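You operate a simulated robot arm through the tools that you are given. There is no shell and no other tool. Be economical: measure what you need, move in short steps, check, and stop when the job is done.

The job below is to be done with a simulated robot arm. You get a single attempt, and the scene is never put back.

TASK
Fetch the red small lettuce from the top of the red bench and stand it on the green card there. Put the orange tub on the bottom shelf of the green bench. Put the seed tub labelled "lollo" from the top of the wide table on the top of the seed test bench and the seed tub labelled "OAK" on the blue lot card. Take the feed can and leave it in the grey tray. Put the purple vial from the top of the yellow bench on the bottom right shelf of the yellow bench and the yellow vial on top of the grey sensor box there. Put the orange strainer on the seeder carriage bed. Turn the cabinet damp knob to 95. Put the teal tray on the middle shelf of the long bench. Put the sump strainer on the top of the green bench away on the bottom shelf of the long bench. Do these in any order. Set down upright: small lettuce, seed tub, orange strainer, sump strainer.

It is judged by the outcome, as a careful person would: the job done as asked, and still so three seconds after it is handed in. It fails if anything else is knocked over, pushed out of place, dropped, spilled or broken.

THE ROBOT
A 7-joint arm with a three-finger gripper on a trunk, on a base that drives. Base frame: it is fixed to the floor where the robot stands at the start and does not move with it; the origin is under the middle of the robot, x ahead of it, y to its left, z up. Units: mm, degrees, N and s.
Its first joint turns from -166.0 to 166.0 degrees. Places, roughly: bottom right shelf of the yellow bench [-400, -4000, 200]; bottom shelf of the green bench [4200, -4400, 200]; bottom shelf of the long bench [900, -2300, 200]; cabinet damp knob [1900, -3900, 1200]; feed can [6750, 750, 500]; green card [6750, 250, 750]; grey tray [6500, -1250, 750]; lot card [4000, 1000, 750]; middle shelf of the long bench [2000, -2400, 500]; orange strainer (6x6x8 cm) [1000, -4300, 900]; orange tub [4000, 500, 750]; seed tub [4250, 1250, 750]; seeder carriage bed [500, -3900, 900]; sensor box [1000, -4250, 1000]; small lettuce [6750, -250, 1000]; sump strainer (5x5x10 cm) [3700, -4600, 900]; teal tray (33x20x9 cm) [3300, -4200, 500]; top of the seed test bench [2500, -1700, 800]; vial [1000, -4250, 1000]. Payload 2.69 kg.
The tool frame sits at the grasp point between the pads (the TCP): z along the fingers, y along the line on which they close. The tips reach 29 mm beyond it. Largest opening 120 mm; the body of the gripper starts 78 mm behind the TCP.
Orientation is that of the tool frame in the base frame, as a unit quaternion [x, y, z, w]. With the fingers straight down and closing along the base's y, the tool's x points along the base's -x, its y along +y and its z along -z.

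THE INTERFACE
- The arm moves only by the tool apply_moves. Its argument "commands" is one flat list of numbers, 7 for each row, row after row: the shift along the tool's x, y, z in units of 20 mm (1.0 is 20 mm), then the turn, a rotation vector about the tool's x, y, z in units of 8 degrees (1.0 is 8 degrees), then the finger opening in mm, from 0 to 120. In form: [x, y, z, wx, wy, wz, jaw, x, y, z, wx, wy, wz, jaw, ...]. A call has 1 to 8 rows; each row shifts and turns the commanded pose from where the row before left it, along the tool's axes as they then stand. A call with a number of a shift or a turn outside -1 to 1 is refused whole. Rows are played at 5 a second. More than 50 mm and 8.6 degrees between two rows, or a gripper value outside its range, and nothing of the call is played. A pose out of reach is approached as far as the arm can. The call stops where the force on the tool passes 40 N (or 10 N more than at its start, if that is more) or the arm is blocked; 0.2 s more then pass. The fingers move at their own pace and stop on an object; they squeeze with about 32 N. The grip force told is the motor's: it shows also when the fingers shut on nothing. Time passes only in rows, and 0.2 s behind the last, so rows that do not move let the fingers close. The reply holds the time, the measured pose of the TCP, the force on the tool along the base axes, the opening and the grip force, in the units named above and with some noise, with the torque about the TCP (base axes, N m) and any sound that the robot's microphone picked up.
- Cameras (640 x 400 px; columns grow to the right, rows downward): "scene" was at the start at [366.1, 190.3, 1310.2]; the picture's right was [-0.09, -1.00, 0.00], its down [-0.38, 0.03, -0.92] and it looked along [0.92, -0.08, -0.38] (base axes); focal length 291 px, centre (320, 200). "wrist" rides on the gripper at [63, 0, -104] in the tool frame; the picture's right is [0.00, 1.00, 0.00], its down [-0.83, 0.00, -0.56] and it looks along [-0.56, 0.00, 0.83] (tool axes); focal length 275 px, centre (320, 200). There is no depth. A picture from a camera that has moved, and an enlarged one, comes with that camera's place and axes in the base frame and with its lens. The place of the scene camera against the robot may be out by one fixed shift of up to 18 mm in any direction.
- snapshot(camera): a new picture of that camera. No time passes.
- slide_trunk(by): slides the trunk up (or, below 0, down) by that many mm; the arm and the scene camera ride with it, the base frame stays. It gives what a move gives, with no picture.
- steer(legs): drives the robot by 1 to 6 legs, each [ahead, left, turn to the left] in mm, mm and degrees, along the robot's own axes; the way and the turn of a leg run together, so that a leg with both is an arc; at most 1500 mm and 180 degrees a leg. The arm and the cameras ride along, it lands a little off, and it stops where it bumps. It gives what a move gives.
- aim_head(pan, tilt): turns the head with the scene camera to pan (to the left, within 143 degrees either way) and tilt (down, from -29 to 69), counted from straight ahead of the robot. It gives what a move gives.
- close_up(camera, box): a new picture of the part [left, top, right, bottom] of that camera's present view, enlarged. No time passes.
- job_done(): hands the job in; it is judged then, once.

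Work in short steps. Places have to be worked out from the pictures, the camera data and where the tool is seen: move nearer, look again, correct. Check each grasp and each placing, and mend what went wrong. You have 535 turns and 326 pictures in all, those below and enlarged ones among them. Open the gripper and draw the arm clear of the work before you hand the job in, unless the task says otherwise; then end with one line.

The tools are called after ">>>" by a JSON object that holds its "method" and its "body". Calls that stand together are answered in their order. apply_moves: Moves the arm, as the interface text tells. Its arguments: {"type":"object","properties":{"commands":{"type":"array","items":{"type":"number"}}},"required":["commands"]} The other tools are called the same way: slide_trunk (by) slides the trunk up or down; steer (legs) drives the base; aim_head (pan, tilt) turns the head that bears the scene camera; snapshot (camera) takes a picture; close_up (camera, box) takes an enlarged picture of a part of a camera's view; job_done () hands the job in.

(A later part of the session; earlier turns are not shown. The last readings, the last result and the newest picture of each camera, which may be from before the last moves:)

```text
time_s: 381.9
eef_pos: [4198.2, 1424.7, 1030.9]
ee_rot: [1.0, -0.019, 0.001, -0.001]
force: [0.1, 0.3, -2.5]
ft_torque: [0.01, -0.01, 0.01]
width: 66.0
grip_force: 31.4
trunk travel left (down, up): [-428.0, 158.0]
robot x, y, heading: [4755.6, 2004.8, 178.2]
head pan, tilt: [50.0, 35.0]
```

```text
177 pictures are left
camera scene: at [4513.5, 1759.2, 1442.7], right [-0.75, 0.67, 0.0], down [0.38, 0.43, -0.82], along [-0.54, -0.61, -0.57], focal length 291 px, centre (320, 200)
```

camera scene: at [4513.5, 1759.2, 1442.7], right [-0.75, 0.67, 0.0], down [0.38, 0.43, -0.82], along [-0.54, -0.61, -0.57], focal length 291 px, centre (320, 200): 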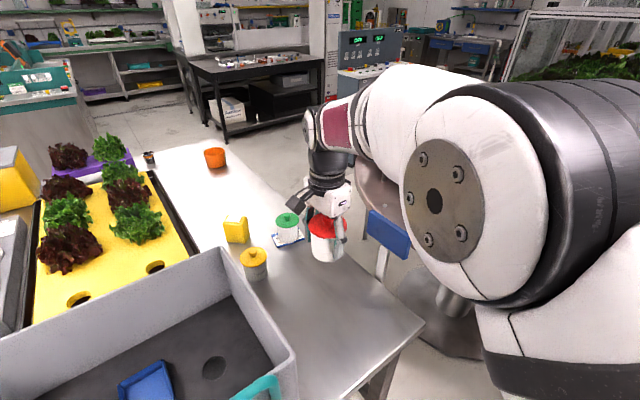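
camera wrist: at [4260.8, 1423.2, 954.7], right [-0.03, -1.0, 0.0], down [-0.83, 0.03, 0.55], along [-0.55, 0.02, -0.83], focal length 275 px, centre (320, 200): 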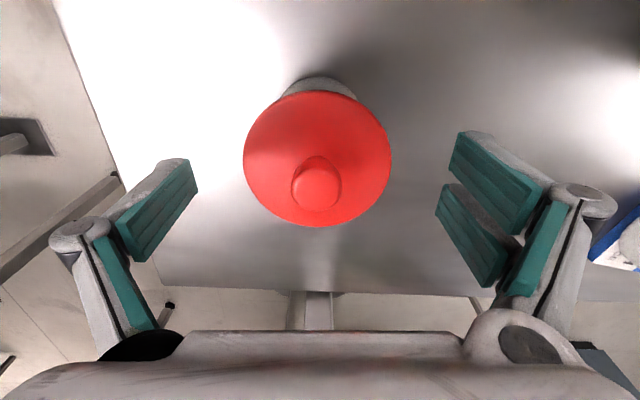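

Lollo held. Pull the arm in, then drive back around: east, south along the corridor, and west to the seed test bench.

>>> {"method": "apply_moves", "body": {"commands": [0, -1, 0, 0, 0, 0, 40, 0, -1, 0, 0, 0, 0, 40, 0, -1, 0, 0, 0, 0, 40, 0, -1, 0, 0, 0, 0, 40, 0, -1, 0, 0, 0, 0, 40, 0, -1, 0, 0, 0, 0, 40, 0, -1, 0, 0, 0, 0, 40, 0, -1, 0, 0, 0, 0, 40]}}

>>> {"method": "apply_moves", "body": {"commands": [0, -1, 0, 0, 0, 0, 40, 0, -1, 0, 0, 0, 0, 40, 0, -1, 0, 0, 0, 0, 40, 0, -1, 0, 0, 0, 0, 40, 0, -1, 0, 0, 0, 0, 40, 0, -1, 0, 0, 0, 0, 40, 0, -1, 0, 0, 0, 0, 40, 0, -1, 0, 0, 0, 0, 40]}}

>>> {"method": "apply_moves", "body": {"commands": [0, -1, 0, 0, 0, 0, 40, 0, -1, 0, 0, 0, 0, 40, 0, -1, 0, 0, 0, 0, 40, 0, -1, 0, 0, 0, 0, 40, 0, -1, 0, 0, 0, 0, 40, 0, -1, 0, 0, 0, 0, 40, 0, -1, 0, 0, 0, 0, 40, 0, -1, 0, 0, 0, 0, 40]}}

>>> {"method": "steer", "body": {"legs": [[-870, 0, 1.7], [0, 0, 90], [1400, 0, 0], [1250, 0, 0]]}}

```text
time_s: 383.6
eef_pos: [4204.0, 1583.8, 1032.1]
ee_rot: [1.0, -0.018, 0.002, -0.002]
force: [-0.4, 0.4, -3.3]
ft_torque: [0.0, 0.02, 0.01]
width: 65.8
grip_force: 32.1
trunk travel left (down, up): [-428.0, 158.0]
robot x, y, heading: [4754.0, 2000.9, 178.1]
head pan, tilt: [50.0, 35.0]
```

```text
time_s: 385.4
eef_pos: [4209.9, 1743.4, 1031.1]
ee_rot: [1.0, -0.018, 0.001, -0.002]
force: [0.2, -0.5, -3.4]
ft_torque: [0.02, -0.03, -0.01]
width: 65.7
grip_force: 31.8
trunk travel left (down, up): [-428.0, 158.0]
robot x, y, heading: [4757.6, 2002.2, 178.3]
head pan, tilt: [50.0, 35.0]
```

```text
time_s: 387.2
eef_pos: [4215.5, 1905.9, 1033.5]
ee_rot: [1.0, -0.018, 0.002, -0.001]
force: [-0.3, 0.7, -2.2]
ft_torque: [0.02, -0.01, -0.03]
width: 65.7
grip_force: 32.0
trunk travel left (down, up): [-428.0, 158.0]
robot x, y, heading: [4753.3, 2000.9, 178.2]
head pan, tilt: [50.0, 35.0]
```

```text
time_s: 408.1
eef_pos: [5645.8, -1213.1, 1033.9]
ee_rot: [0.714, 0.7, 0.0, -0.002]
force: [-1.0, 0.3, -2.5]
ft_torque: [0.0, -0.02, 0.03]
width: 65.4
grip_force: 32.4
trunk travel left (down, up): [-428.0, 158.0]
robot x, y, heading: [5539.9, -674.5, -90.6]
head pan, tilt: [50.0, 35.0]
```

Turn to face west and drive to the seed test bench.

>>> {"method": "steer", "body": {"legs": [[0, 0, -89.4], [1500, 0, 0], [1400, 0, 0]]}}

>>> {"method": "aim_head", "body": {"pan": 60, "tilt": 30}}

>>> {"method": "snapshot", "body": {"camera": "scene"}}

```text
time_s: 425.9
eef_pos: [2107.9, -983.0, 1033.2]
ee_rot: [0.999, 0.037, 0.001, -0.002]
force: [0.2, -0.1, -2.4]
ft_torque: [-0.03, -0.03, 0.05]
width: 65.0
grip_force: 31.7
trunk travel left (down, up): [-428.0, 158.0]
robot x, y, heading: [2632.4, -829.2, -175.4]
head pan, tilt: [50.0, 35.0]
```

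```text
time_s: 426.6
eef_pos: [2108.6, -982.5, 1033.0]
ee_rot: [0.999, 0.036, 0.001, -0.002]
force: [0.8, 0.2, -2.3]
ft_torque: [0.0, -0.02, 0.0]
width: 65.0
grip_force: 32.0
trunk travel left (down, up): [-428.0, 158.0]
robot x, y, heading: [2633.9, -827.4, -175.1]
head pan, tilt: [60.0, 30.0]
```

```text
176 pictures are left
camera scene: at [2433.3, -1105.8, 1450.5], right [-0.9, 0.43, 0.0], down [0.21, 0.45, -0.87], along [-0.37, -0.78, -0.5], focal length 291 px, centre (320, 200)
```

scene: 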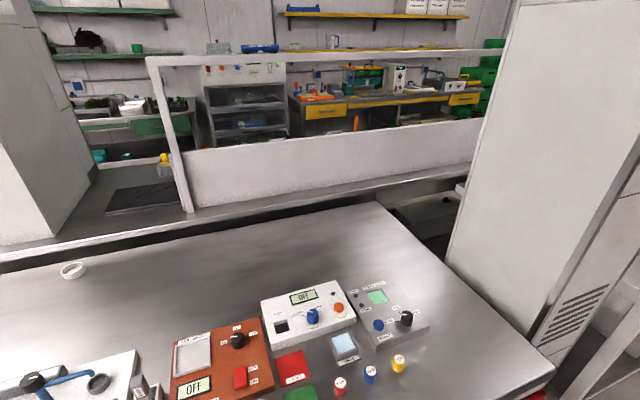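

Free spot on the bench's west end at about (1900,−1480). I advance 220 mm and straighten.

>>> {"method": "steer", "body": {"legs": [[220, 0, -4.8]]}}

>>> {"method": "apply_moves", "body": {"commands": [0, 1, 0, 0, 0, 0, 40, 0, 1, 0, 0, 0, 0, 40, 0, 1, 0, 0, 0, 0, 40, 0, 1, 0, 0, 0, 0, 40, 0, 1, 0, 0, 0, 0, 40, 0, 1, 0, 0, 0, 0, 40, 0, 1, 0, 0, 0, 0, 40, 0, 1, 0, 0, 0, 0, 40]}}

>>> {"method": "apply_moves", "body": {"commands": [0, 1, 0, 0, 0, 0, 40, 0, 1, 0, 0, 0, 0, 40, 0, 1, 0, 0, 0, 0, 40, 0, 1, 0, 0, 0, 0, 40, 0, 1, 0, 0, 0, 0, 40, 0, 1, 0, 0, 0, 0, 40, 0, 1, 0, 0, 0, 0, 40, 0, 1, 0, 0, 0, 0, 40]}}

>>> {"method": "snapshot", "body": {"camera": "scene"}}

>>> {"method": "snapshot", "body": {"camera": "wrist"}}

```text
time_s: 428.4
eef_pos: [1875.6, -947.4, 1032.0]
ee_rot: [1.0, -0.006, 0.002, -0.001]
force: [-0.4, 0.8, -2.1]
ft_torque: [-0.01, 0.02, -0.01]
width: 65.3
grip_force: 32.1
trunk travel left (down, up): [-428.0, 158.0]
robot x, y, heading: [2410.7, -833.9, 180.0]
head pan, tilt: [60.0, 30.0]
```

```text
time_s: 430.1
eef_pos: [1870.4, -1107.4, 1033.1]
ee_rot: [1.0, -0.006, 0.002, -0.002]
force: [0.0, 1.5, -2.6]
ft_torque: [-0.01, 0.01, 0.01]
width: 65.2
grip_force: 32.7
trunk travel left (down, up): [-428.0, 158.0]
robot x, y, heading: [2408.3, -838.6, 179.6]
head pan, tilt: [60.0, 30.0]
```

```text
time_s: 431.9
eef_pos: [1868.0, -1269.1, 1031.9]
ee_rot: [1.0, -0.006, 0.002, -0.002]
force: [0.1, 0.1, -2.9]
ft_torque: [-0.05, 0.0, -0.01]
width: 64.9
grip_force: 32.3
trunk travel left (down, up): [-428.0, 158.0]
robot x, y, heading: [2409.1, -836.6, 179.8]
head pan, tilt: [60.0, 30.0]
```

```text
175 pictures are left
camera scene: at [2187.3, -1095.7, 1450.6], right [-0.86, 0.5, 0.0], down [0.25, 0.43, -0.87], along [-0.44, -0.75, -0.5], focal length 291 px, centre (320, 200)
```

scene: 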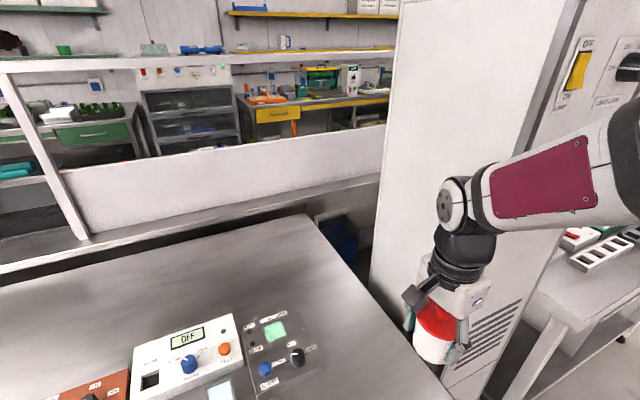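

```text
174 pictures are left
camera wrist: at [1931.8, -1269.1, 1135.8], right [-0.01, -1.0, 0.0], down [-0.83, 0.0, 0.55], along [-0.55, 0.01, -0.83], focal length 275 px, centre (320, 200)
```

wrist: 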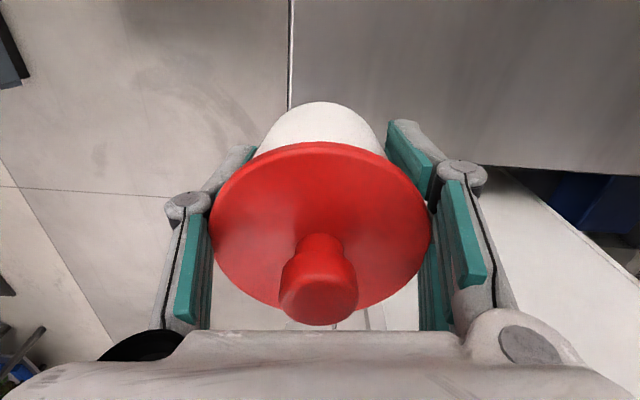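

Bench edge is at y≈−1232, west end x≈1779. Move to (1897,−1420) and lower.

>>> {"method": "apply_moves", "body": {"commands": [0.2, 0.95, 0, 0, 0, 0, 40, 0.2, 0.95, 0, 0, 0, 0, 40, 0.2, 0.95, 0, 0, 0, 0, 40, 0.2, 0.95, 0, 0, 0, 0, 40, 0.2, 0.95, 0, 0, 0, 0, 40, 0.2, 0.95, 0, 0, 0, 0, 40, 0.2, 0.95, 0, 0, 0, 0, 40, 0.2, 0.95, 0, 0, 0, 0, 40]}}

>>> {"method": "slide_trunk", "body": {"by": -130}}

>>> {"method": "snapshot", "body": {"camera": "wrist"}}

>>> {"method": "snapshot", "body": {"camera": "scene"}}

```text
time_s: 433.8
eef_pos: [1901.0, -1417.2, 1032.2]
ee_rot: [1.0, -0.006, 0.001, -0.001]
force: [0.1, 0.2, -1.2]
ft_torque: [-0.05, -0.03, 0.02]
width: 65.1
grip_force: 32.2
trunk travel left (down, up): [-428.0, 158.0]
robot x, y, heading: [2408.7, -838.4, 179.8]
head pan, tilt: [60.0, 30.0]
```

```text
time_s: 435.3
eef_pos: [1900.6, -1419.7, 902.5]
ee_rot: [1.0, -0.006, 0.001, -0.002]
force: [-0.1, -0.2, -1.5]
ft_torque: [-0.02, -0.01, 0.01]
width: 65.1
grip_force: 32.1
trunk travel left (down, up): [-298.0, 288.0]
robot x, y, heading: [2412.2, -833.8, 179.8]
head pan, tilt: [60.0, 30.0]
```

```text
173 pictures are left
camera wrist: at [1963.6, -1419.2, 1005.5], right [-0.01, -1.0, 0.0], down [-0.83, 0.0, 0.55], along [-0.55, 0.01, -0.83], focal length 275 px, centre (320, 200)
```

wrist: 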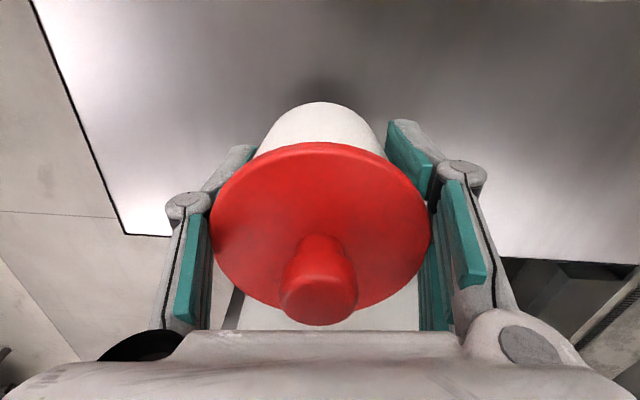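

```text
172 pictures are left
camera scene: at [2117.0, -1095.8, 1321.0], right [-0.86, 0.5, 0.0], down [0.25, 0.43, -0.87], along [-0.44, -0.75, -0.5], focal length 291 px, centre (320, 200)
```

scene: 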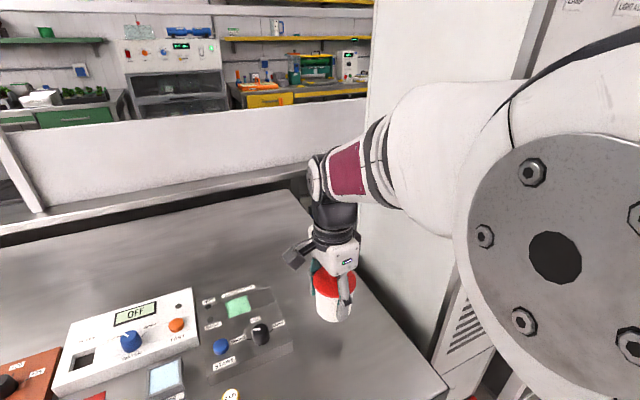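

Good spot. Lower further and feel for the surface.

>>> {"method": "slide_trunk", "body": {"by": -30}}

>>> {"method": "apply_moves", "body": {"commands": [0, 0, 0.3, 0, 0, 0, 40, 0, 0, 0.3, 0, 0, 0, 40, 0, 0, 0.3, 0, 0, 0, 40, 0, 0, 0.3, 0, 0, 0, 40]}}

```text
time_s: 436.1
eef_pos: [1901.5, -1419.0, 871.9]
ee_rot: [1.0, -0.006, 0.001, -0.002]
force: [-0.5, 0.5, -1.7]
ft_torque: [0.02, -0.02, -0.04]
width: 65.1
grip_force: 32.1
trunk travel left (down, up): [-268.0, 318.0]
robot x, y, heading: [2412.9, -834.6, 179.8]
head pan, tilt: [60.0, 30.0]
```

```text
time_s: 437.1
eef_pos: [1900.8, -1418.5, 846.5]
ee_rot: [1.0, -0.006, 0.002, -0.002]
force: [-0.1, -0.2, -2.6]
ft_torque: [-0.01, -0.01, 0.01]
width: 65.1
grip_force: 32.3
trunk travel left (down, up): [-268.0, 318.0]
robot x, y, heading: [2411.2, -836.3, 179.7]
head pan, tilt: [60.0, 30.0]
```

>>> {"method": "apply_moves", "body": {"commands": [0, 0, 0.2, 0, 0, 0, 40, 0, 0, 0.2, 0, 0, 0, 40]}}

>>> {"method": "apply_moves", "body": {"commands": [0, 0, 0.2, 0, 0, 0, 40, 0, 0, 0.2, 0, 0, 0, 40]}}

>>> {"method": "snapshot", "body": {"camera": "wrist"}}

```text
time_s: 437.7
eef_pos: [1900.9, -1420.3, 842.3]
ee_rot: [1.0, -0.005, 0.001, 0.001]
force: [2.8, 3.3, 27.4]
ft_torque: [0.4, 0.73, -0.18]
width: 65.3
grip_force: 31.4
trunk travel left (down, up): [-268.0, 318.0]
robot x, y, heading: [2407.3, -835.0, 179.9]
head pan, tilt: [60.0, 30.0]
```

```text
time_s: 438.1
eef_pos: [1899.7, -1420.5, 842.2]
ee_rot: [1.0, -0.006, 0.0, 0.004]
force: [1.2, 1.2, 12.2]
ft_torque: [0.34, 0.17, -0.12]
width: 65.3
grip_force: 31.8
trunk travel left (down, up): [-268.0, 318.0]
robot x, y, heading: [2409.3, -837.8, 180.1]
head pan, tilt: [60.0, 30.0]
stopped in row 2: the force on the tool passed its limit at 43 N (the readings are from after the stop); the commanded pose is now the measured one
```

```text
171 pictures are left
camera wrist: at [1963.1, -1420.0, 945.4], right [-0.01, -1.0, 0.01], down [-0.83, 0.01, 0.56], along [-0.56, 0.0, -0.83], focal length 275 px, centre (320, 200)
```

wrist: 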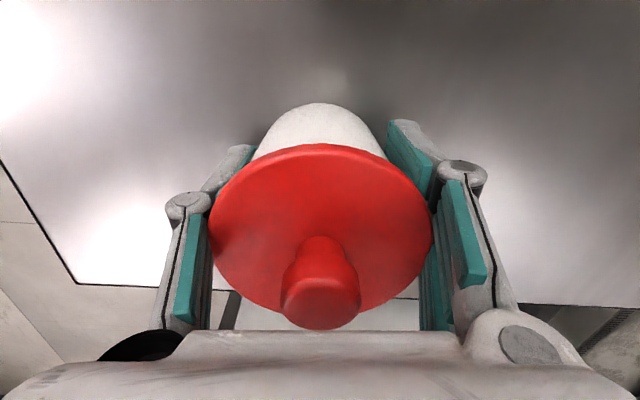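

Contact. Release and raise, then verify.

>>> {"method": "apply_moves", "body": {"commands": [0, 0, -0.08, 0, 0, 0, 40, 0, 0, 0, 0, 0, 0, 90, 0, 0, 0, 0, 0, 0, 118, 0, 0, 0, 0, 0, 0, 118, 0, 0, -0.5, 0, 0, 0, 118]}}

>>> {"method": "slide_trunk", "body": {"by": 200}}

>>> {"method": "snapshot", "body": {"camera": "wrist"}}

```text
time_s: 439.3
eef_pos: [1900.1, -1419.1, 852.8]
ee_rot: [1.0, -0.006, 0.001, 0.003]
force: [0.1, 0.1, 0.2]
ft_torque: [0.03, 0.0, -0.01]
width: 118.0
grip_force: 0.0
trunk travel left (down, up): [-268.0, 318.0]
robot x, y, heading: [2408.0, -839.2, 179.8]
head pan, tilt: [60.0, 30.0]
heard: snap
```

```text
time_s: 441.5
eef_pos: [1900.1, -1419.2, 1050.0]
ee_rot: [1.0, -0.006, 0.001, 0.003]
force: [-0.3, -0.2, 0.4]
ft_torque: [-0.03, 0.01, -0.03]
width: 118.0
grip_force: 0.1
trunk travel left (down, up): [-468.0, 118.0]
robot x, y, heading: [2413.1, -832.8, 179.6]
head pan, tilt: [60.0, 30.0]
```

```text
170 pictures are left
camera wrist: at [1962.5, -1419.7, 1155.2], right [-0.01, -1.0, 0.0], down [-0.83, 0.01, 0.55], along [-0.55, 0.0, -0.83], focal length 275 px, centre (320, 200)
```

wrist: 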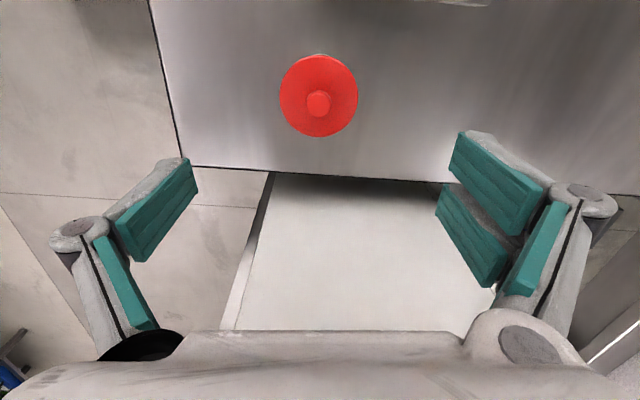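

Lollo is placed. Next the orange tub: retract the arm, drive back east and face the wide table from the south.

>>> {"method": "apply_moves", "body": {"commands": [0, -1, 0, 0, 0, 0, 118, 0, -1, 0, 0, 0, 0, 118, 0, -1, 0, 0, 0, 0, 118, 0, -1, 0, 0, 0, 0, 118, 0, -1, 0, 0, 0, 0, 118, 0, -1, 0, 0, 0, 0, 118, 0, -1, 0, 0, 0, 0, 118, 0, -1, 0, 0, 0, 0, 118]}}

>>> {"method": "apply_moves", "body": {"commands": [0, -1, 0, 0, 0, 0, 118, 0, -1, 0, 0, 0, 0, 118, 0, -1, 0, 0, 0, 0, 118, 0, -1, 0, 0, 0, 0, 118, 0, -1, 0, 0, 0, 0, 118, 0, -1, 0, 0, 0, 0, 118, 0, -1, 0, 0, 0, 0, 118, 0, -1, 0, 0, 0, 0, 118]}}

>>> {"method": "apply_moves", "body": {"commands": [0, -1, 0, 0, 0, 0, 118, 0, -1, 0, 0, 0, 0, 118, 0, -1, 0, 0, 0, 0, 118, 0, -1, 0, 0, 0, 0, 118, 0, -1, 0, 0, 0, 0, 118, 0, -1, 0, 0, 0, 0, 118, 0, -1, 0, 0, 0, 0, 118, 0, -1, 0, 0, 0, 0, 118]}}

>>> {"method": "steer", "body": {"legs": [[-1000, 0, 0], [-720, 0, 0], [0, 0, -89.5], [380, 0, 0]]}}

>>> {"method": "snapshot", "body": {"camera": "wrist"}}

```text
time_s: 443.3
eef_pos: [1904.5, -1260.9, 1050.5]
ee_rot: [1.0, -0.006, 0.001, 0.003]
force: [-0.2, -0.6, -0.6]
ft_torque: [0.02, -0.02, -0.03]
width: 117.6
grip_force: 0.1
trunk travel left (down, up): [-468.0, 118.0]
robot x, y, heading: [2412.3, -836.4, 179.6]
head pan, tilt: [60.0, 30.0]
```

```text
time_s: 445.1
eef_pos: [1904.4, -1101.3, 1051.6]
ee_rot: [1.0, -0.005, 0.0, 0.003]
force: [-0.2, -1.2, 0.6]
ft_torque: [0.02, -0.01, 0.0]
width: 117.9
grip_force: 0.2
trunk travel left (down, up): [-468.0, 118.0]
robot x, y, heading: [2409.4, -836.7, 179.5]
head pan, tilt: [60.0, 30.0]
```

```text
time_s: 446.9
eef_pos: [1905.8, -940.8, 1051.5]
ee_rot: [1.0, -0.006, 0.001, 0.003]
force: [0.2, -0.1, -1.0]
ft_torque: [0.02, 0.04, -0.02]
width: 117.9
grip_force: 0.1
trunk travel left (down, up): [-468.0, 118.0]
robot x, y, heading: [2411.2, -834.2, 179.9]
head pan, tilt: [60.0, 30.0]
```

```text
time_s: 456.7
eef_pos: [3623.6, -843.2, 1051.6]
ee_rot: [0.994, -0.106, 0.001, 0.003]
force: [-0.4, 0.1, -0.6]
ft_torque: [0.0, -0.02, -0.03]
width: 118.2
grip_force: 0.1
trunk travel left (down, up): [-468.0, 118.0]
robot x, y, heading: [4136.6, -843.5, 168.3]
head pan, tilt: [60.0, 30.0]
stopped in leg 3: the robot was blocked; the commanded pose is now the measured one
```

```text
169 pictures are left
camera wrist: at [3685.1, -855.4, 1155.1], right [-0.21, -0.98, 0.0], down [-0.81, 0.17, 0.55], along [-0.54, 0.11, -0.83], focal length 275 px, centre (320, 200)
```

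wrist: 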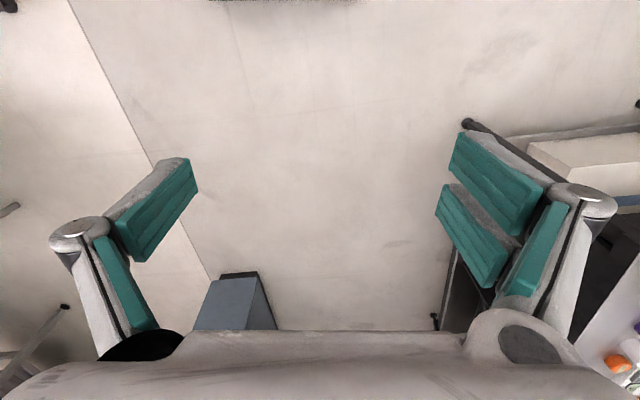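

The rear bumped the counter while turning. I move north first, then turn.

>>> {"method": "steer", "body": {"legs": [[0, -280, 0], [0, 0, -78], [150, 0, 0]]}}

>>> {"method": "snapshot", "body": {"camera": "wrist"}}

>>> {"method": "aim_head", "body": {"pan": -143, "tilt": 40}}

>>> {"method": "snapshot", "body": {"camera": "scene"}}

```text
time_s: 463.0
eef_pos: [4087.7, 86.5, 1051.0]
ee_rot: [-0.705, 0.709, 0.002, -0.003]
force: [0.0, -0.5, -0.7]
ft_torque: [-0.01, 0.01, 0.03]
width: 118.1
grip_force: 0.1
trunk travel left (down, up): [-468.0, 118.0]
robot x, y, heading: [4194.2, -415.5, 90.2]
head pan, tilt: [60.0, 30.0]
```

```text
168 pictures are left
camera wrist: at [4087.1, 25.0, 1155.2], right [-1.0, 0.0, 0.0], down [0.0, 0.83, 0.55], along [0.0, 0.55, -0.83], focal length 275 px, centre (320, 200)
```

wrist: 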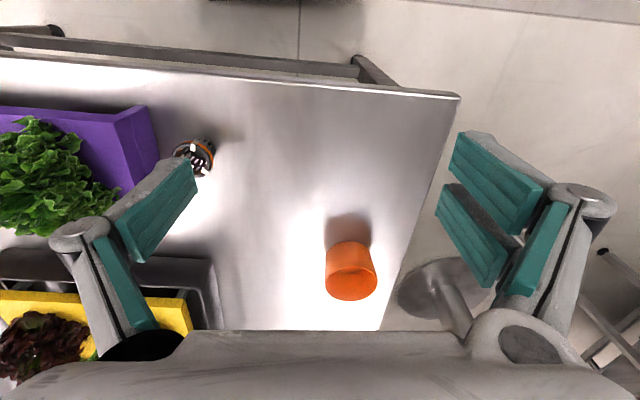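

```text
time_s: 465.9
eef_pos: [4086.7, 87.7, 1050.4]
ee_rot: [-0.706, 0.709, 0.001, -0.003]
force: [0.8, 0.7, 0.5]
ft_torque: [0.03, -0.02, 0.01]
width: 118.0
grip_force: 0.1
trunk travel left (down, up): [-468.0, 118.0]
robot x, y, heading: [4197.0, -419.1, 90.2]
head pan, tilt: [-143.0, 40.0]
```

```text
167 pictures are left
camera scene: at [4063.9, -321.8, 1475.5], right [-0.8, -0.61, 0.0], down [-0.39, 0.51, -0.77], along [0.46, -0.61, -0.64], focal length 291 px, centre (320, 200)
```

scene: 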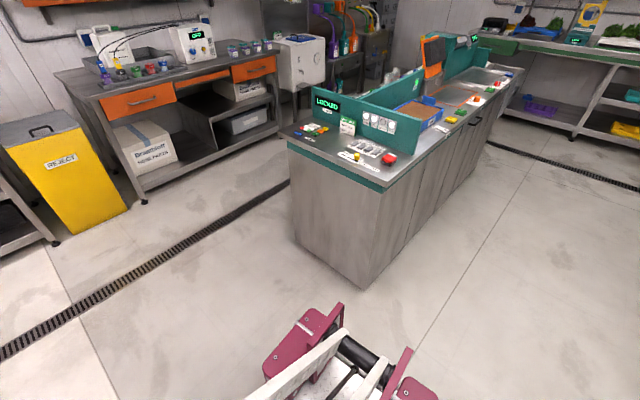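

Orange tub is at about (4029,432). Move over it.

>>> {"method": "apply_moves", "body": {"commands": [-1, 0.18, 0, 0, 0, 0, 118, -1, 0.18, 0, 0, 0, 0, 118, -1, 0.18, 0, 0, 0, 0, 118, -1, 0.18, 0, 0, 0, 0, 118, -1, 0.18, 0, 0, 0, 0, 118, -1, 0.18, 0, 0, 0, 0, 118, -1, 0.18, 0, 0, 0, 0, 118, -1, 0.18, 0, 0, 0, 0, 118]}}

>>> {"method": "apply_moves", "body": {"commands": [-1, 0.18, 0, 0, 0, 0, 118, -1, 0.18, 0, 0, 0, 0, 118, -1, 0.18, 0, 0, 0, 0, 118, -1, 0.18, 0, 0, 0, 0, 118, -1, 0.18, 0, 0, 0, 0, 118, -1, 0.18, 0, 0, 0, 0, 118, -1, 0.18, 0, 0, 0, 0, 118, -1, 0.18, 0, 0, 0, 0, 118]}}

>>> {"method": "snapshot", "body": {"camera": "wrist"}}

```text
time_s: 467.8
eef_pos: [4060.2, 245.5, 1053.0]
ee_rot: [-0.705, 0.709, 0.002, -0.002]
force: [0.0, 0.2, 0.5]
ft_torque: [-0.01, 0.0, 0.03]
width: 117.8
grip_force: 0.0
trunk travel left (down, up): [-468.0, 118.0]
robot x, y, heading: [4192.2, -412.6, 90.1]
head pan, tilt: [-143.0, 40.0]
```

```text
time_s: 469.6
eef_pos: [4031.0, 407.5, 1053.3]
ee_rot: [-0.706, 0.709, 0.001, -0.002]
force: [-0.1, -0.4, 0.5]
ft_torque: [0.02, 0.01, -0.03]
width: 118.0
grip_force: 0.0
trunk travel left (down, up): [-468.0, 118.0]
robot x, y, heading: [4191.9, -415.2, 89.9]
head pan, tilt: [-143.0, 40.0]
```

```text
166 pictures are left
camera wrist: at [4031.7, 344.9, 1156.3], right [-1.0, 0.0, 0.0], down [0.0, 0.83, 0.55], along [0.0, 0.55, -0.83], focal length 275 px, centre (320, 200)
```

wrist: 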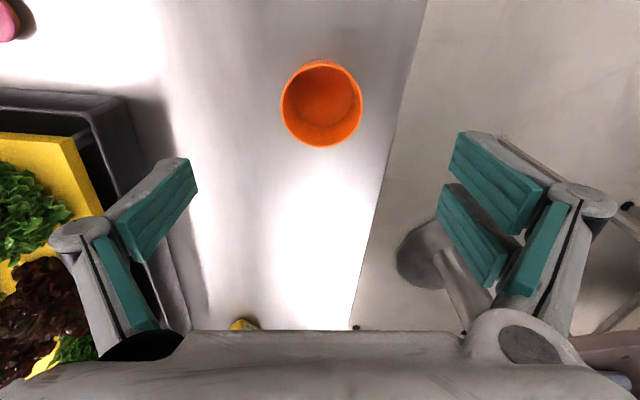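

Rim centre (4030,432), ⌀≈97 mm. Align and lower.

>>> {"method": "apply_moves", "body": {"commands": [-0.62, 0, 0, 0, 0, 0, 119, -0.62, 0, 0, 0, 0, 0, 119]}}

>>> {"method": "slide_trunk", "body": {"by": -190}}

>>> {"method": "snapshot", "body": {"camera": "wrist"}}

```text
time_s: 470.1
eef_pos: [4031.4, 433.2, 1050.3]
ee_rot: [-0.705, 0.709, 0.002, -0.003]
force: [-0.1, -0.4, -0.4]
ft_torque: [0.02, 0.01, -0.01]
width: 119.0
grip_force: 0.0
trunk travel left (down, up): [-468.0, 118.0]
robot x, y, heading: [4193.2, -417.5, 89.9]
head pan, tilt: [-143.0, 40.0]
```

```text
time_s: 472.2
eef_pos: [4031.6, 432.8, 860.7]
ee_rot: [-0.706, 0.709, 0.001, -0.003]
force: [0.5, 0.3, -0.5]
ft_torque: [0.04, -0.01, 0.02]
width: 119.2
grip_force: 0.1
trunk travel left (down, up): [-278.0, 308.0]
robot x, y, heading: [4194.7, -412.6, 90.1]
head pan, tilt: [-143.0, 40.0]
```

```text
165 pictures are left
camera wrist: at [4031.0, 370.0, 965.0], right [-1.0, 0.0, 0.01], down [0.0, 0.83, 0.56], along [0.0, 0.56, -0.83], focal length 275 px, centre (320, 200)
```

wrist: 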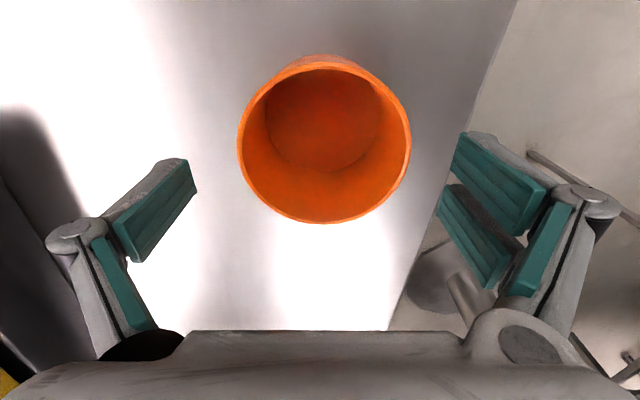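

Good. Lower 65 and close.

>>> {"method": "slide_trunk", "body": {"by": -65}}

>>> {"method": "apply_moves", "body": {"commands": [0, 0, 0, 0, 0, 0, 90, 0, 0, 0, 0, 0, 0, 60, 0, 0, 0, 0, 0, 0, 60, 0, 0, 0, 0, 0, 0, 60]}}

>>> {"method": "slide_trunk", "body": {"by": 260}}

>>> {"method": "snapshot", "body": {"camera": "wrist"}}

```text
time_s: 473.3
eef_pos: [4030.8, 432.7, 796.9]
ee_rot: [-0.705, 0.709, 0.002, -0.002]
force: [0.1, -0.3, 0.3]
ft_torque: [0.01, 0.01, -0.01]
width: 119.0
grip_force: 0.0
trunk travel left (down, up): [-213.0, 373.0]
robot x, y, heading: [4189.2, -422.7, 90.2]
head pan, tilt: [-143.0, 40.0]
```

```text
time_s: 474.3
eef_pos: [4031.1, 431.9, 796.7]
ee_rot: [-0.705, 0.709, 0.001, -0.002]
force: [-1.2, -0.6, 4.2]
ft_torque: [0.12, 0.19, 0.01]
width: 96.7
grip_force: 31.9
trunk travel left (down, up): [-213.0, 373.0]
robot x, y, heading: [4196.8, -415.8, 90.2]
head pan, tilt: [-143.0, 40.0]
```

```text
time_s: 476.9
eef_pos: [4030.6, 433.0, 1055.1]
ee_rot: [-0.706, 0.709, 0.002, -0.002]
force: [0.6, 0.4, -0.5]
ft_torque: [0.02, 0.0, -0.01]
width: 96.6
grip_force: 31.8
trunk travel left (down, up): [-473.0, 113.0]
robot x, y, heading: [4190.5, -417.3, 90.3]
head pan, tilt: [-143.0, 40.0]
```

```text
164 pictures are left
camera wrist: at [4031.3, 370.4, 1159.5], right [-1.0, 0.0, 0.0], down [0.0, 0.83, 0.55], along [0.0, 0.55, -0.83], focal length 275 px, centre (320, 200)
```

wrist: 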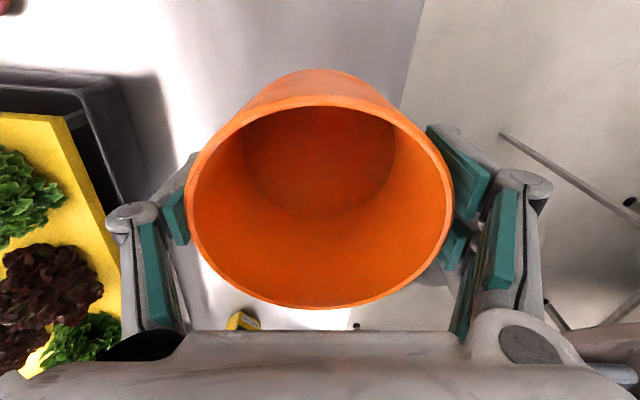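

Tub held. Retract the arm, turn around and head south along the west side of the counter.

>>> {"method": "apply_moves", "body": {"commands": [1, 0, 0, 0, 0, 0, 60, 1, 0, 0, 0, 0, 0, 60, 1, 0, 0, 0, 0, 0, 60, 1, 0, 0, 0, 0, 0, 60, 1, 0, 0, 0, 0, 0, 60, 1, 0, 0, 0, 0, 0, 60, 1, 0, 0, 0, 0, 0, 60, 1, 0, 0, 0, 0, 0, 60]}}

>>> {"method": "apply_moves", "body": {"commands": [1, 0, 0, 0, 0, 0, 60, 1, 0, 0, 0, 0, 0, 60, 1, 0, 0, 0, 0, 0, 60, 1, 0, 0, 0, 0, 0, 60, 1, -0.8, 0, 0, 0, 0, 60, 1, -0.8, 0, 0, 0, 0, 60, 1, -0.8, 0, 0, 0, 0, 60, 1, -0.8, 0, 0, 0, 0, 60]}}

>>> {"method": "steer", "body": {"legs": [[-170, 250, 0], [0, 0, 178], [1500, 0, 0]]}}

>>> {"method": "aim_head", "body": {"pan": 15, "tilt": 20}}

>>> {"method": "snapshot", "body": {"camera": "scene"}}

```text
time_s: 478.7
eef_pos: [4028.7, 271.4, 1057.4]
ee_rot: [-0.705, 0.709, 0.001, -0.002]
force: [0.3, 0.0, -0.7]
ft_torque: [-0.02, -0.01, -0.03]
width: 96.9
grip_force: 31.5
trunk travel left (down, up): [-473.0, 113.0]
robot x, y, heading: [4192.8, -415.1, 90.3]
head pan, tilt: [-143.0, 40.0]
```

```text
time_s: 480.5
eef_pos: [4093.4, 113.9, 1057.5]
ee_rot: [-0.705, 0.709, 0.002, -0.002]
force: [-0.3, 0.2, -0.4]
ft_torque: [0.0, 0.0, 0.01]
width: 96.7
grip_force: 32.0
trunk travel left (down, up): [-473.0, 113.0]
robot x, y, heading: [4190.7, -415.6, 90.2]
head pan, tilt: [-143.0, 40.0]
```

```text
time_s: 496.7
eef_pos: [3818.9, -2617.6, 1057.2]
ee_rot: [0.751, 0.66, 0.003, 0.002]
force: [-0.6, 0.1, -0.9]
ft_torque: [0.01, 0.01, -0.03]
width: 96.7
grip_force: 32.2
trunk travel left (down, up): [-473.0, 113.0]
robot x, y, heading: [3786.1, -2081.5, -97.0]
head pan, tilt: [-143.0, 40.0]
```

```text
time_s: 499.2
eef_pos: [3819.8, -2617.6, 1057.1]
ee_rot: [0.751, 0.66, 0.002, 0.001]
force: [-0.5, 0.0, -0.7]
ft_torque: [0.02, 0.02, -0.03]
width: 96.8
grip_force: 32.0
trunk travel left (down, up): [-473.0, 113.0]
robot x, y, heading: [3786.1, -2083.9, -96.6]
head pan, tilt: [15.0, 20.0]
```

```text
163 pictures are left
camera scene: at [3978.0, -2336.9, 1511.9], right [-0.99, -0.14, 0.0], down [-0.05, 0.34, -0.94], along [0.13, -0.93, -0.34], focal length 291 px, centre (320, 200)
```

scene: 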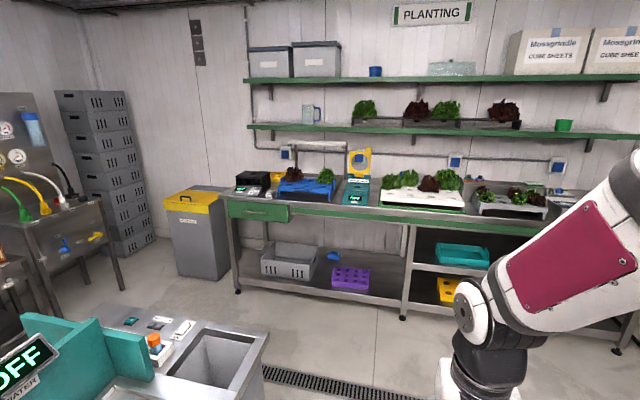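

I see the green bench: bottom shelf has a free spot between the purple tray and the middle leg. Drive closer, straightening the heading.

>>> {"method": "steer", "body": {"legs": [[300, 0, 6.6], [650, 0, 0]]}}

>>> {"method": "aim_head", "body": {"pan": 5, "tilt": 40}}

>>> {"method": "snapshot", "body": {"camera": "scene"}}

```text
time_s: 504.4
eef_pos: [3856.1, -3566.4, 1056.8]
ee_rot: [0.712, 0.702, 0.002, 0.001]
force: [-0.5, 0.6, -0.5]
ft_torque: [0.03, -0.03, 0.0]
width: 96.7
grip_force: 32.4
trunk travel left (down, up): [-473.0, 113.0]
robot x, y, heading: [3761.8, -3036.5, -90.5]
head pan, tilt: [15.0, 20.0]
```

```text
time_s: 505.3
eef_pos: [3856.6, -3565.7, 1057.5]
ee_rot: [0.713, 0.701, 0.003, 0.001]
force: [0.9, -0.1, -0.7]
ft_torque: [0.0, 0.01, 0.01]
width: 96.5
grip_force: 32.3
trunk travel left (down, up): [-473.0, 113.0]
robot x, y, heading: [3764.5, -3039.2, -90.7]
head pan, tilt: [5.0, 40.0]
```

```text
162 pictures are left
camera scene: at [3967.6, -3265.4, 1480.6], right [-1.0, -0.08, 0.0], down [-0.05, 0.64, -0.77], along [0.06, -0.76, -0.64], focal length 291 px, centre (320, 200)
```

scene: 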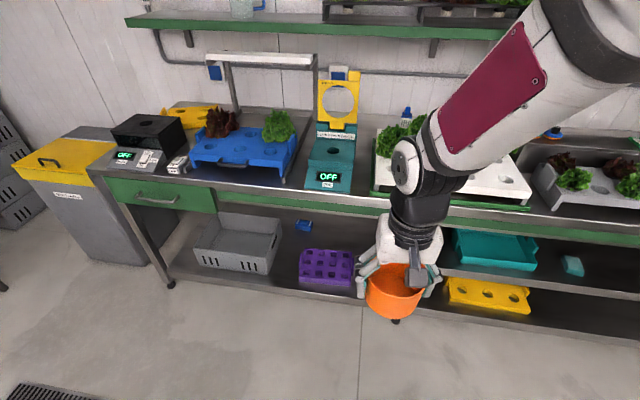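

Target spot: between purple tray (x≈3856) and middle leg (x≈3630), i.e. ≈(3745,−4150), shelf z≈180–200. Extend the arm first, then lower the trunk.

>>> {"method": "apply_moves", "body": {"commands": [-0.95, -0.4, 0, 0, 0, 0, 60, -0.95, -0.4, 0, 0, 0, 0, 60, -0.95, -0.4, 0, 0, 0, 0, 60, -0.95, -0.4, 0, 0, 0, 0, 60, -0.95, -0.4, 0, 0, 0, 0, 60, -0.95, -0.4, 0, 0, 0, 0, 60, -0.95, -0.4, 0, 0, 0, 0, 60, -0.95, -0.4, 0, 0, 0, 0, 60]}}

>>> {"method": "apply_moves", "body": {"commands": [-0.95, -0.4, 0, 0, 0, 0, 60, -0.95, -0.4, 0, 0, 0, 0, 60, -0.95, -0.4, 0, 0, 0, 0, 60, -0.95, -0.4, 0, 0, 0, 0, 60, -0.95, -0.4, 0, 0, 0, 0, 60, -0.95, -0.4, 0, 0, 0, 0, 60, -0.95, -0.4, 0, 0, 0, 0, 60]}}

>>> {"method": "slide_trunk", "body": {"by": -465}}

>>> {"method": "snapshot", "body": {"camera": "scene"}}

>>> {"method": "snapshot", "body": {"camera": "wrist"}}

```text
time_s: 507.1
eef_pos: [3790.1, -3715.8, 1056.3]
ee_rot: [0.713, 0.701, 0.003, 0.002]
force: [-0.2, 0.2, -0.2]
ft_torque: [0.0, 0.0, -0.01]
width: 96.6
grip_force: 32.3
trunk travel left (down, up): [-473.0, 113.0]
robot x, y, heading: [3764.5, -3037.8, -90.6]
head pan, tilt: [5.0, 40.0]
```

```text
time_s: 508.7
eef_pos: [3732.5, -3848.7, 1058.6]
ee_rot: [0.713, 0.701, 0.002, 0.001]
force: [-0.5, 0.4, -0.7]
ft_torque: [0.01, -0.02, 0.01]
width: 96.2
grip_force: 31.7
trunk travel left (down, up): [-473.0, 113.0]
robot x, y, heading: [3759.5, -3040.1, -90.4]
head pan, tilt: [5.0, 40.0]
```

```text
refused: -465 is not a number from -400 to 400
```

```text
161 pictures are left
camera scene: at [3967.7, -3265.2, 1480.5], right [-1.0, -0.08, 0.0], down [-0.05, 0.64, -0.77], along [0.06, -0.76, -0.64], focal length 291 px, centre (320, 200)
```

scene: 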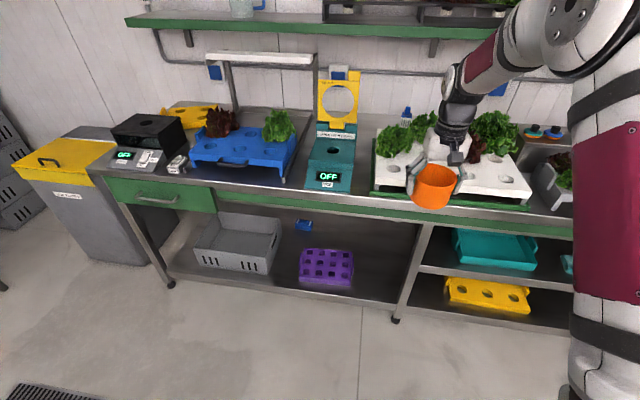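

```text
160 pictures are left
camera wrist: at [3732.8, -3786.0, 1161.8], right [1.0, -0.01, 0.0], down [-0.01, -0.83, 0.55], along [0.0, -0.55, -0.83], focal length 275 px, centre (320, 200)
```

wrist: 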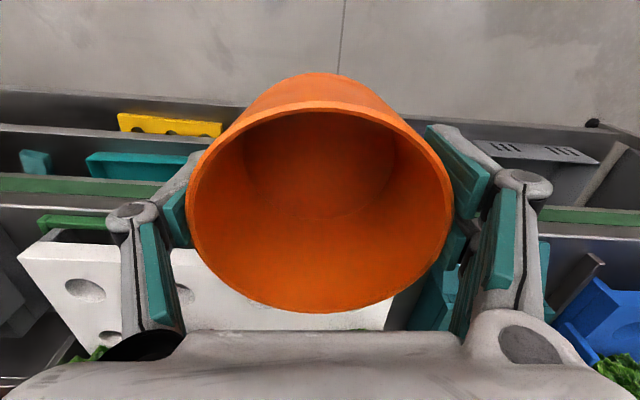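

Shelf front is at y≈−4015. Lower the trunk, then the arm, in front of the bench.

>>> {"method": "slide_trunk", "body": {"by": -400}}

>>> {"method": "slide_trunk", "body": {"by": -65}}

>>> {"method": "apply_moves", "body": {"commands": [0, 0, 1, 0, 0, 0, 60, 0, 0, 1, 0, 0, 0, 60, 0, 0, 1, 0, 0, 0, 60, 0, 0, 1, 0, 0, 0, 60, 0, 0, 1, 0, 0, 0, 60, 0, 0, 1, 0, 0, 0, 60, 0, 0, 1, 0, 0, 0, 60, 0, 0, 1, 0, 0, 0, 60]}}

>>> {"method": "snapshot", "body": {"camera": "scene"}}

```text
time_s: 512.5
eef_pos: [3731.2, -3849.2, 656.0]
ee_rot: [0.713, 0.701, 0.002, 0.001]
force: [-0.1, 0.1, 0.2]
ft_torque: [-0.02, 0.01, -0.01]
width: 96.4
grip_force: 31.4
trunk travel left (down, up): [-73.0, 513.0]
robot x, y, heading: [3762.3, -3037.7, -90.5]
head pan, tilt: [5.0, 40.0]
```

```text
time_s: 513.5
eef_pos: [3731.9, -3849.8, 590.2]
ee_rot: [0.713, 0.701, 0.003, 0.001]
force: [-0.2, -0.4, 0.0]
ft_torque: [0.0, 0.01, 0.02]
width: 96.3
grip_force: 32.3
trunk travel left (down, up): [-8.0, 578.0]
robot x, y, heading: [3760.1, -3035.3, -90.4]
head pan, tilt: [5.0, 40.0]
```

```text
time_s: 515.4
eef_pos: [3733.5, -3848.8, 431.1]
ee_rot: [0.713, 0.701, 0.003, 0.002]
force: [-0.3, 0.5, -0.9]
ft_torque: [0.03, 0.01, -0.02]
width: 96.3
grip_force: 32.0
trunk travel left (down, up): [-8.0, 578.0]
robot x, y, heading: [3762.5, -3033.8, -90.4]
head pan, tilt: [5.0, 40.0]
```

```text
159 pictures are left
camera scene: at [3966.2, -3411.8, 1015.9], right [-1.0, -0.08, 0.0], down [-0.05, 0.64, -0.77], along [0.06, -0.76, -0.64], focal length 291 px, centre (320, 200)
```

scene: 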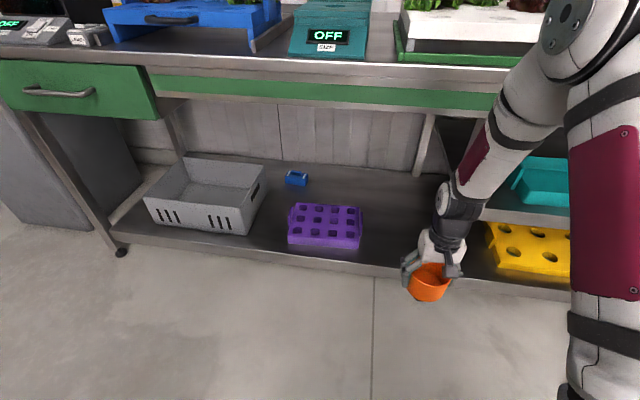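

Continue lowering to ~270, then extend toward the shelf with the arm straightening.

>>> {"method": "apply_moves", "body": {"commands": [0, 0, 1, 0, 0, 0, 60, 0, 0, 1, 0, 0, 0, 60, 0, 0, 1, 0, 0, 0, 60, 0, 0, 1, 0, 0, 0, 60, 0, 0, 1, 0, 0, 0, 60, 0, 0, 1, 0, 0, 0, 60, 0, 0, 1, 0, 0, 0, 60]}}

>>> {"method": "apply_moves", "body": {"commands": [-1, 0, 0, 0, 0, 0, 60, -1, 0, 0, 0, 0, 0, 60, -1, 0, 0, 0, 0, 0, 60, -1, 0, 0, 0, 0, 0, 60]}}

>>> {"method": "snapshot", "body": {"camera": "scene"}}

>>> {"method": "snapshot", "body": {"camera": "wrist"}}

```text
time_s: 517.0
eef_pos: [3732.4, -3849.5, 291.0]
ee_rot: [0.713, 0.701, 0.003, 0.002]
force: [-0.3, -0.6, -1.6]
ft_torque: [0.04, 0.01, 0.04]
width: 96.3
grip_force: 31.5
trunk travel left (down, up): [-8.0, 578.0]
robot x, y, heading: [3761.8, -3037.0, -90.6]
head pan, tilt: [5.0, 40.0]
```

```text
time_s: 518.0
eef_pos: [3731.5, -3928.9, 289.1]
ee_rot: [0.713, 0.701, 0.003, 0.001]
force: [0.5, 0.0, -0.2]
ft_torque: [0.04, 0.01, 0.0]
width: 96.4
grip_force: 32.4
trunk travel left (down, up): [-8.0, 578.0]
robot x, y, heading: [3760.9, -3036.7, -90.7]
head pan, tilt: [5.0, 40.0]
```

```text
158 pictures are left
camera scene: at [3966.2, -3411.9, 1015.9], right [-1.0, -0.08, 0.0], down [-0.05, 0.64, -0.77], along [0.06, -0.76, -0.64], focal length 291 px, centre (320, 200)
```

scene: 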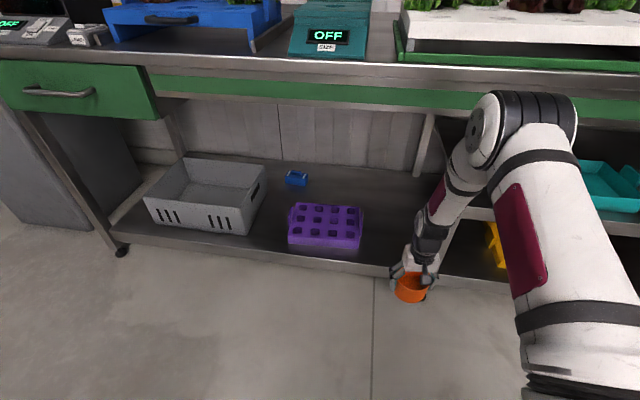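

```text
157 pictures are left
camera wrist: at [3731.9, -3865.1, 394.1], right [1.0, -0.01, 0.0], down [-0.01, -0.83, 0.55], along [0.0, -0.55, -0.83], focal length 275 px, centre (320, 200)
```

wrist: 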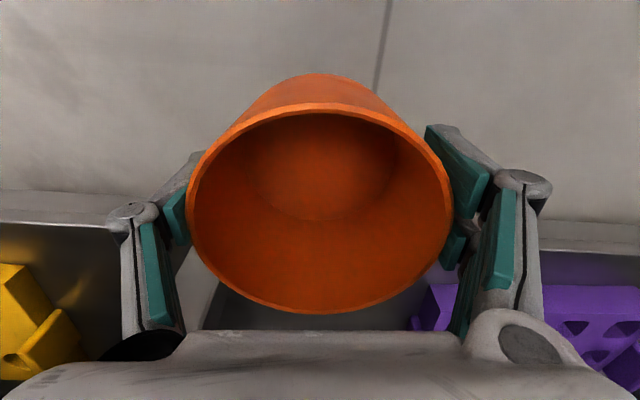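

The elbow is high near the apron. I'll back the base 180 mm, stretch the arm out low, then drive the tub in.

>>> {"method": "steer", "body": {"legs": [[-190, 0, 0]]}}

>>> {"method": "apply_moves", "body": {"commands": [-1, 0, 0, 0, 0, 0, 60, -1, 0, 0, 0, 0, 0, 60, -1, 0, 0, 0, 0, 0, 60, -1, 0, 0, 0, 0, 0, 60, -1, 0, 0, 0, 0, 0, 60, -1, 0, 0, 0, 0, 0, 60, -1, 0, 0, 0, 0, 0, 60, -1, 0, 0, 0, 0, 0, 60]}}

>>> {"method": "snapshot", "body": {"camera": "scene"}}

```text
time_s: 519.5
eef_pos: [3734.1, -3743.9, 289.7]
ee_rot: [0.714, 0.701, 0.002, 0.001]
force: [-0.9, 0.1, 0.1]
ft_torque: [0.03, 0.0, 0.01]
width: 96.3
grip_force: 32.1
trunk travel left (down, up): [-8.0, 578.0]
robot x, y, heading: [3765.5, -2851.3, -90.6]
head pan, tilt: [5.0, 40.0]
```

```text
time_s: 521.3
eef_pos: [3731.8, -3905.1, 290.7]
ee_rot: [0.713, 0.701, 0.002, 0.001]
force: [0.2, -0.4, -1.3]
ft_torque: [-0.02, -0.04, -0.04]
width: 96.4
grip_force: 31.9
trunk travel left (down, up): [-8.0, 578.0]
robot x, y, heading: [3766.1, -2852.1, -90.7]
head pan, tilt: [5.0, 40.0]
```

```text
156 pictures are left
camera scene: at [3968.2, -3226.4, 1015.9], right [-1.0, -0.08, 0.0], down [-0.05, 0.64, -0.77], along [0.06, -0.76, -0.64], focal length 291 px, centre (320, 200)
```

scene: 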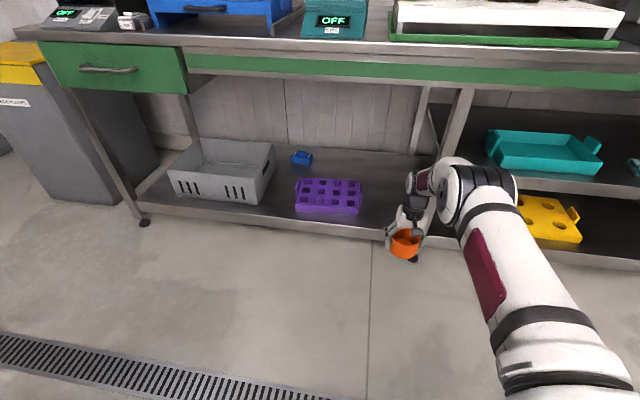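

Arm now low and stretched. Shift 20 mm to centre the gap and drive in 215 mm.

>>> {"method": "apply_moves", "body": {"commands": [0, 1, 0, 0, 0, 0, 60]}}

>>> {"method": "steer", "body": {"legs": [[110, 0, 0.5]]}}

>>> {"method": "snapshot", "body": {"camera": "wrist"}}

>>> {"method": "snapshot", "body": {"camera": "scene"}}

```text
time_s: 521.7
eef_pos: [3750.6, -3904.6, 289.9]
ee_rot: [0.713, 0.701, 0.003, 0.001]
force: [0.6, -0.2, -1.0]
ft_torque: [0.0, -0.04, 0.0]
width: 96.5
grip_force: 31.4
trunk travel left (down, up): [-8.0, 578.0]
robot x, y, heading: [3768.4, -2853.0, -90.5]
head pan, tilt: [5.0, 40.0]
```

```text
time_s: 522.9
eef_pos: [3760.8, -4014.9, 289.3]
ee_rot: [0.71, 0.705, 0.003, 0.001]
force: [0.5, -0.5, -1.4]
ft_torque: [0.02, -0.01, -0.01]
width: 96.5
grip_force: 32.5
trunk travel left (down, up): [-8.0, 578.0]
robot x, y, heading: [3767.6, -2961.1, -90.2]
head pan, tilt: [5.0, 40.0]
```

```text
155 pictures are left
camera wrist: at [3759.7, -3950.5, 393.6], right [1.0, 0.0, 0.0], down [-0.01, -0.83, 0.55], along [0.0, -0.55, -0.83], focal length 275 px, centre (320, 200)
```

wrist: 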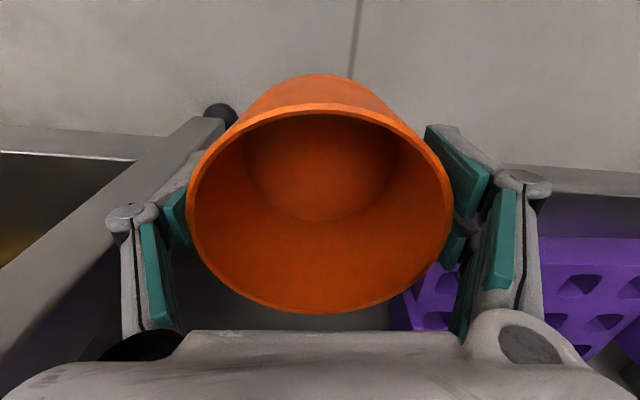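

```text
154 pictures are left
camera scene: at [3971.3, -3333.6, 1015.9], right [-1.0, -0.09, 0.0], down [-0.06, 0.64, -0.77], along [0.07, -0.76, -0.64], focal length 291 px, centre (320, 200)
```

scene: 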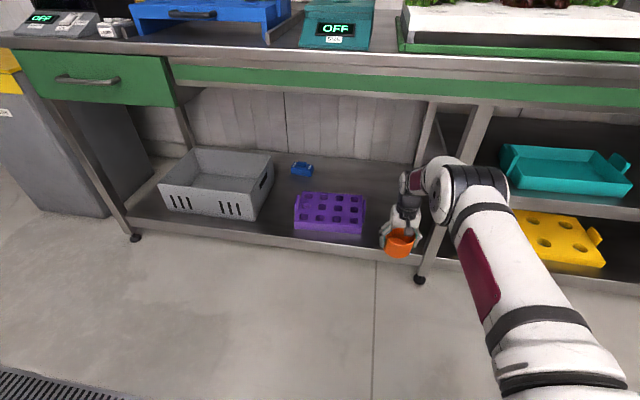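

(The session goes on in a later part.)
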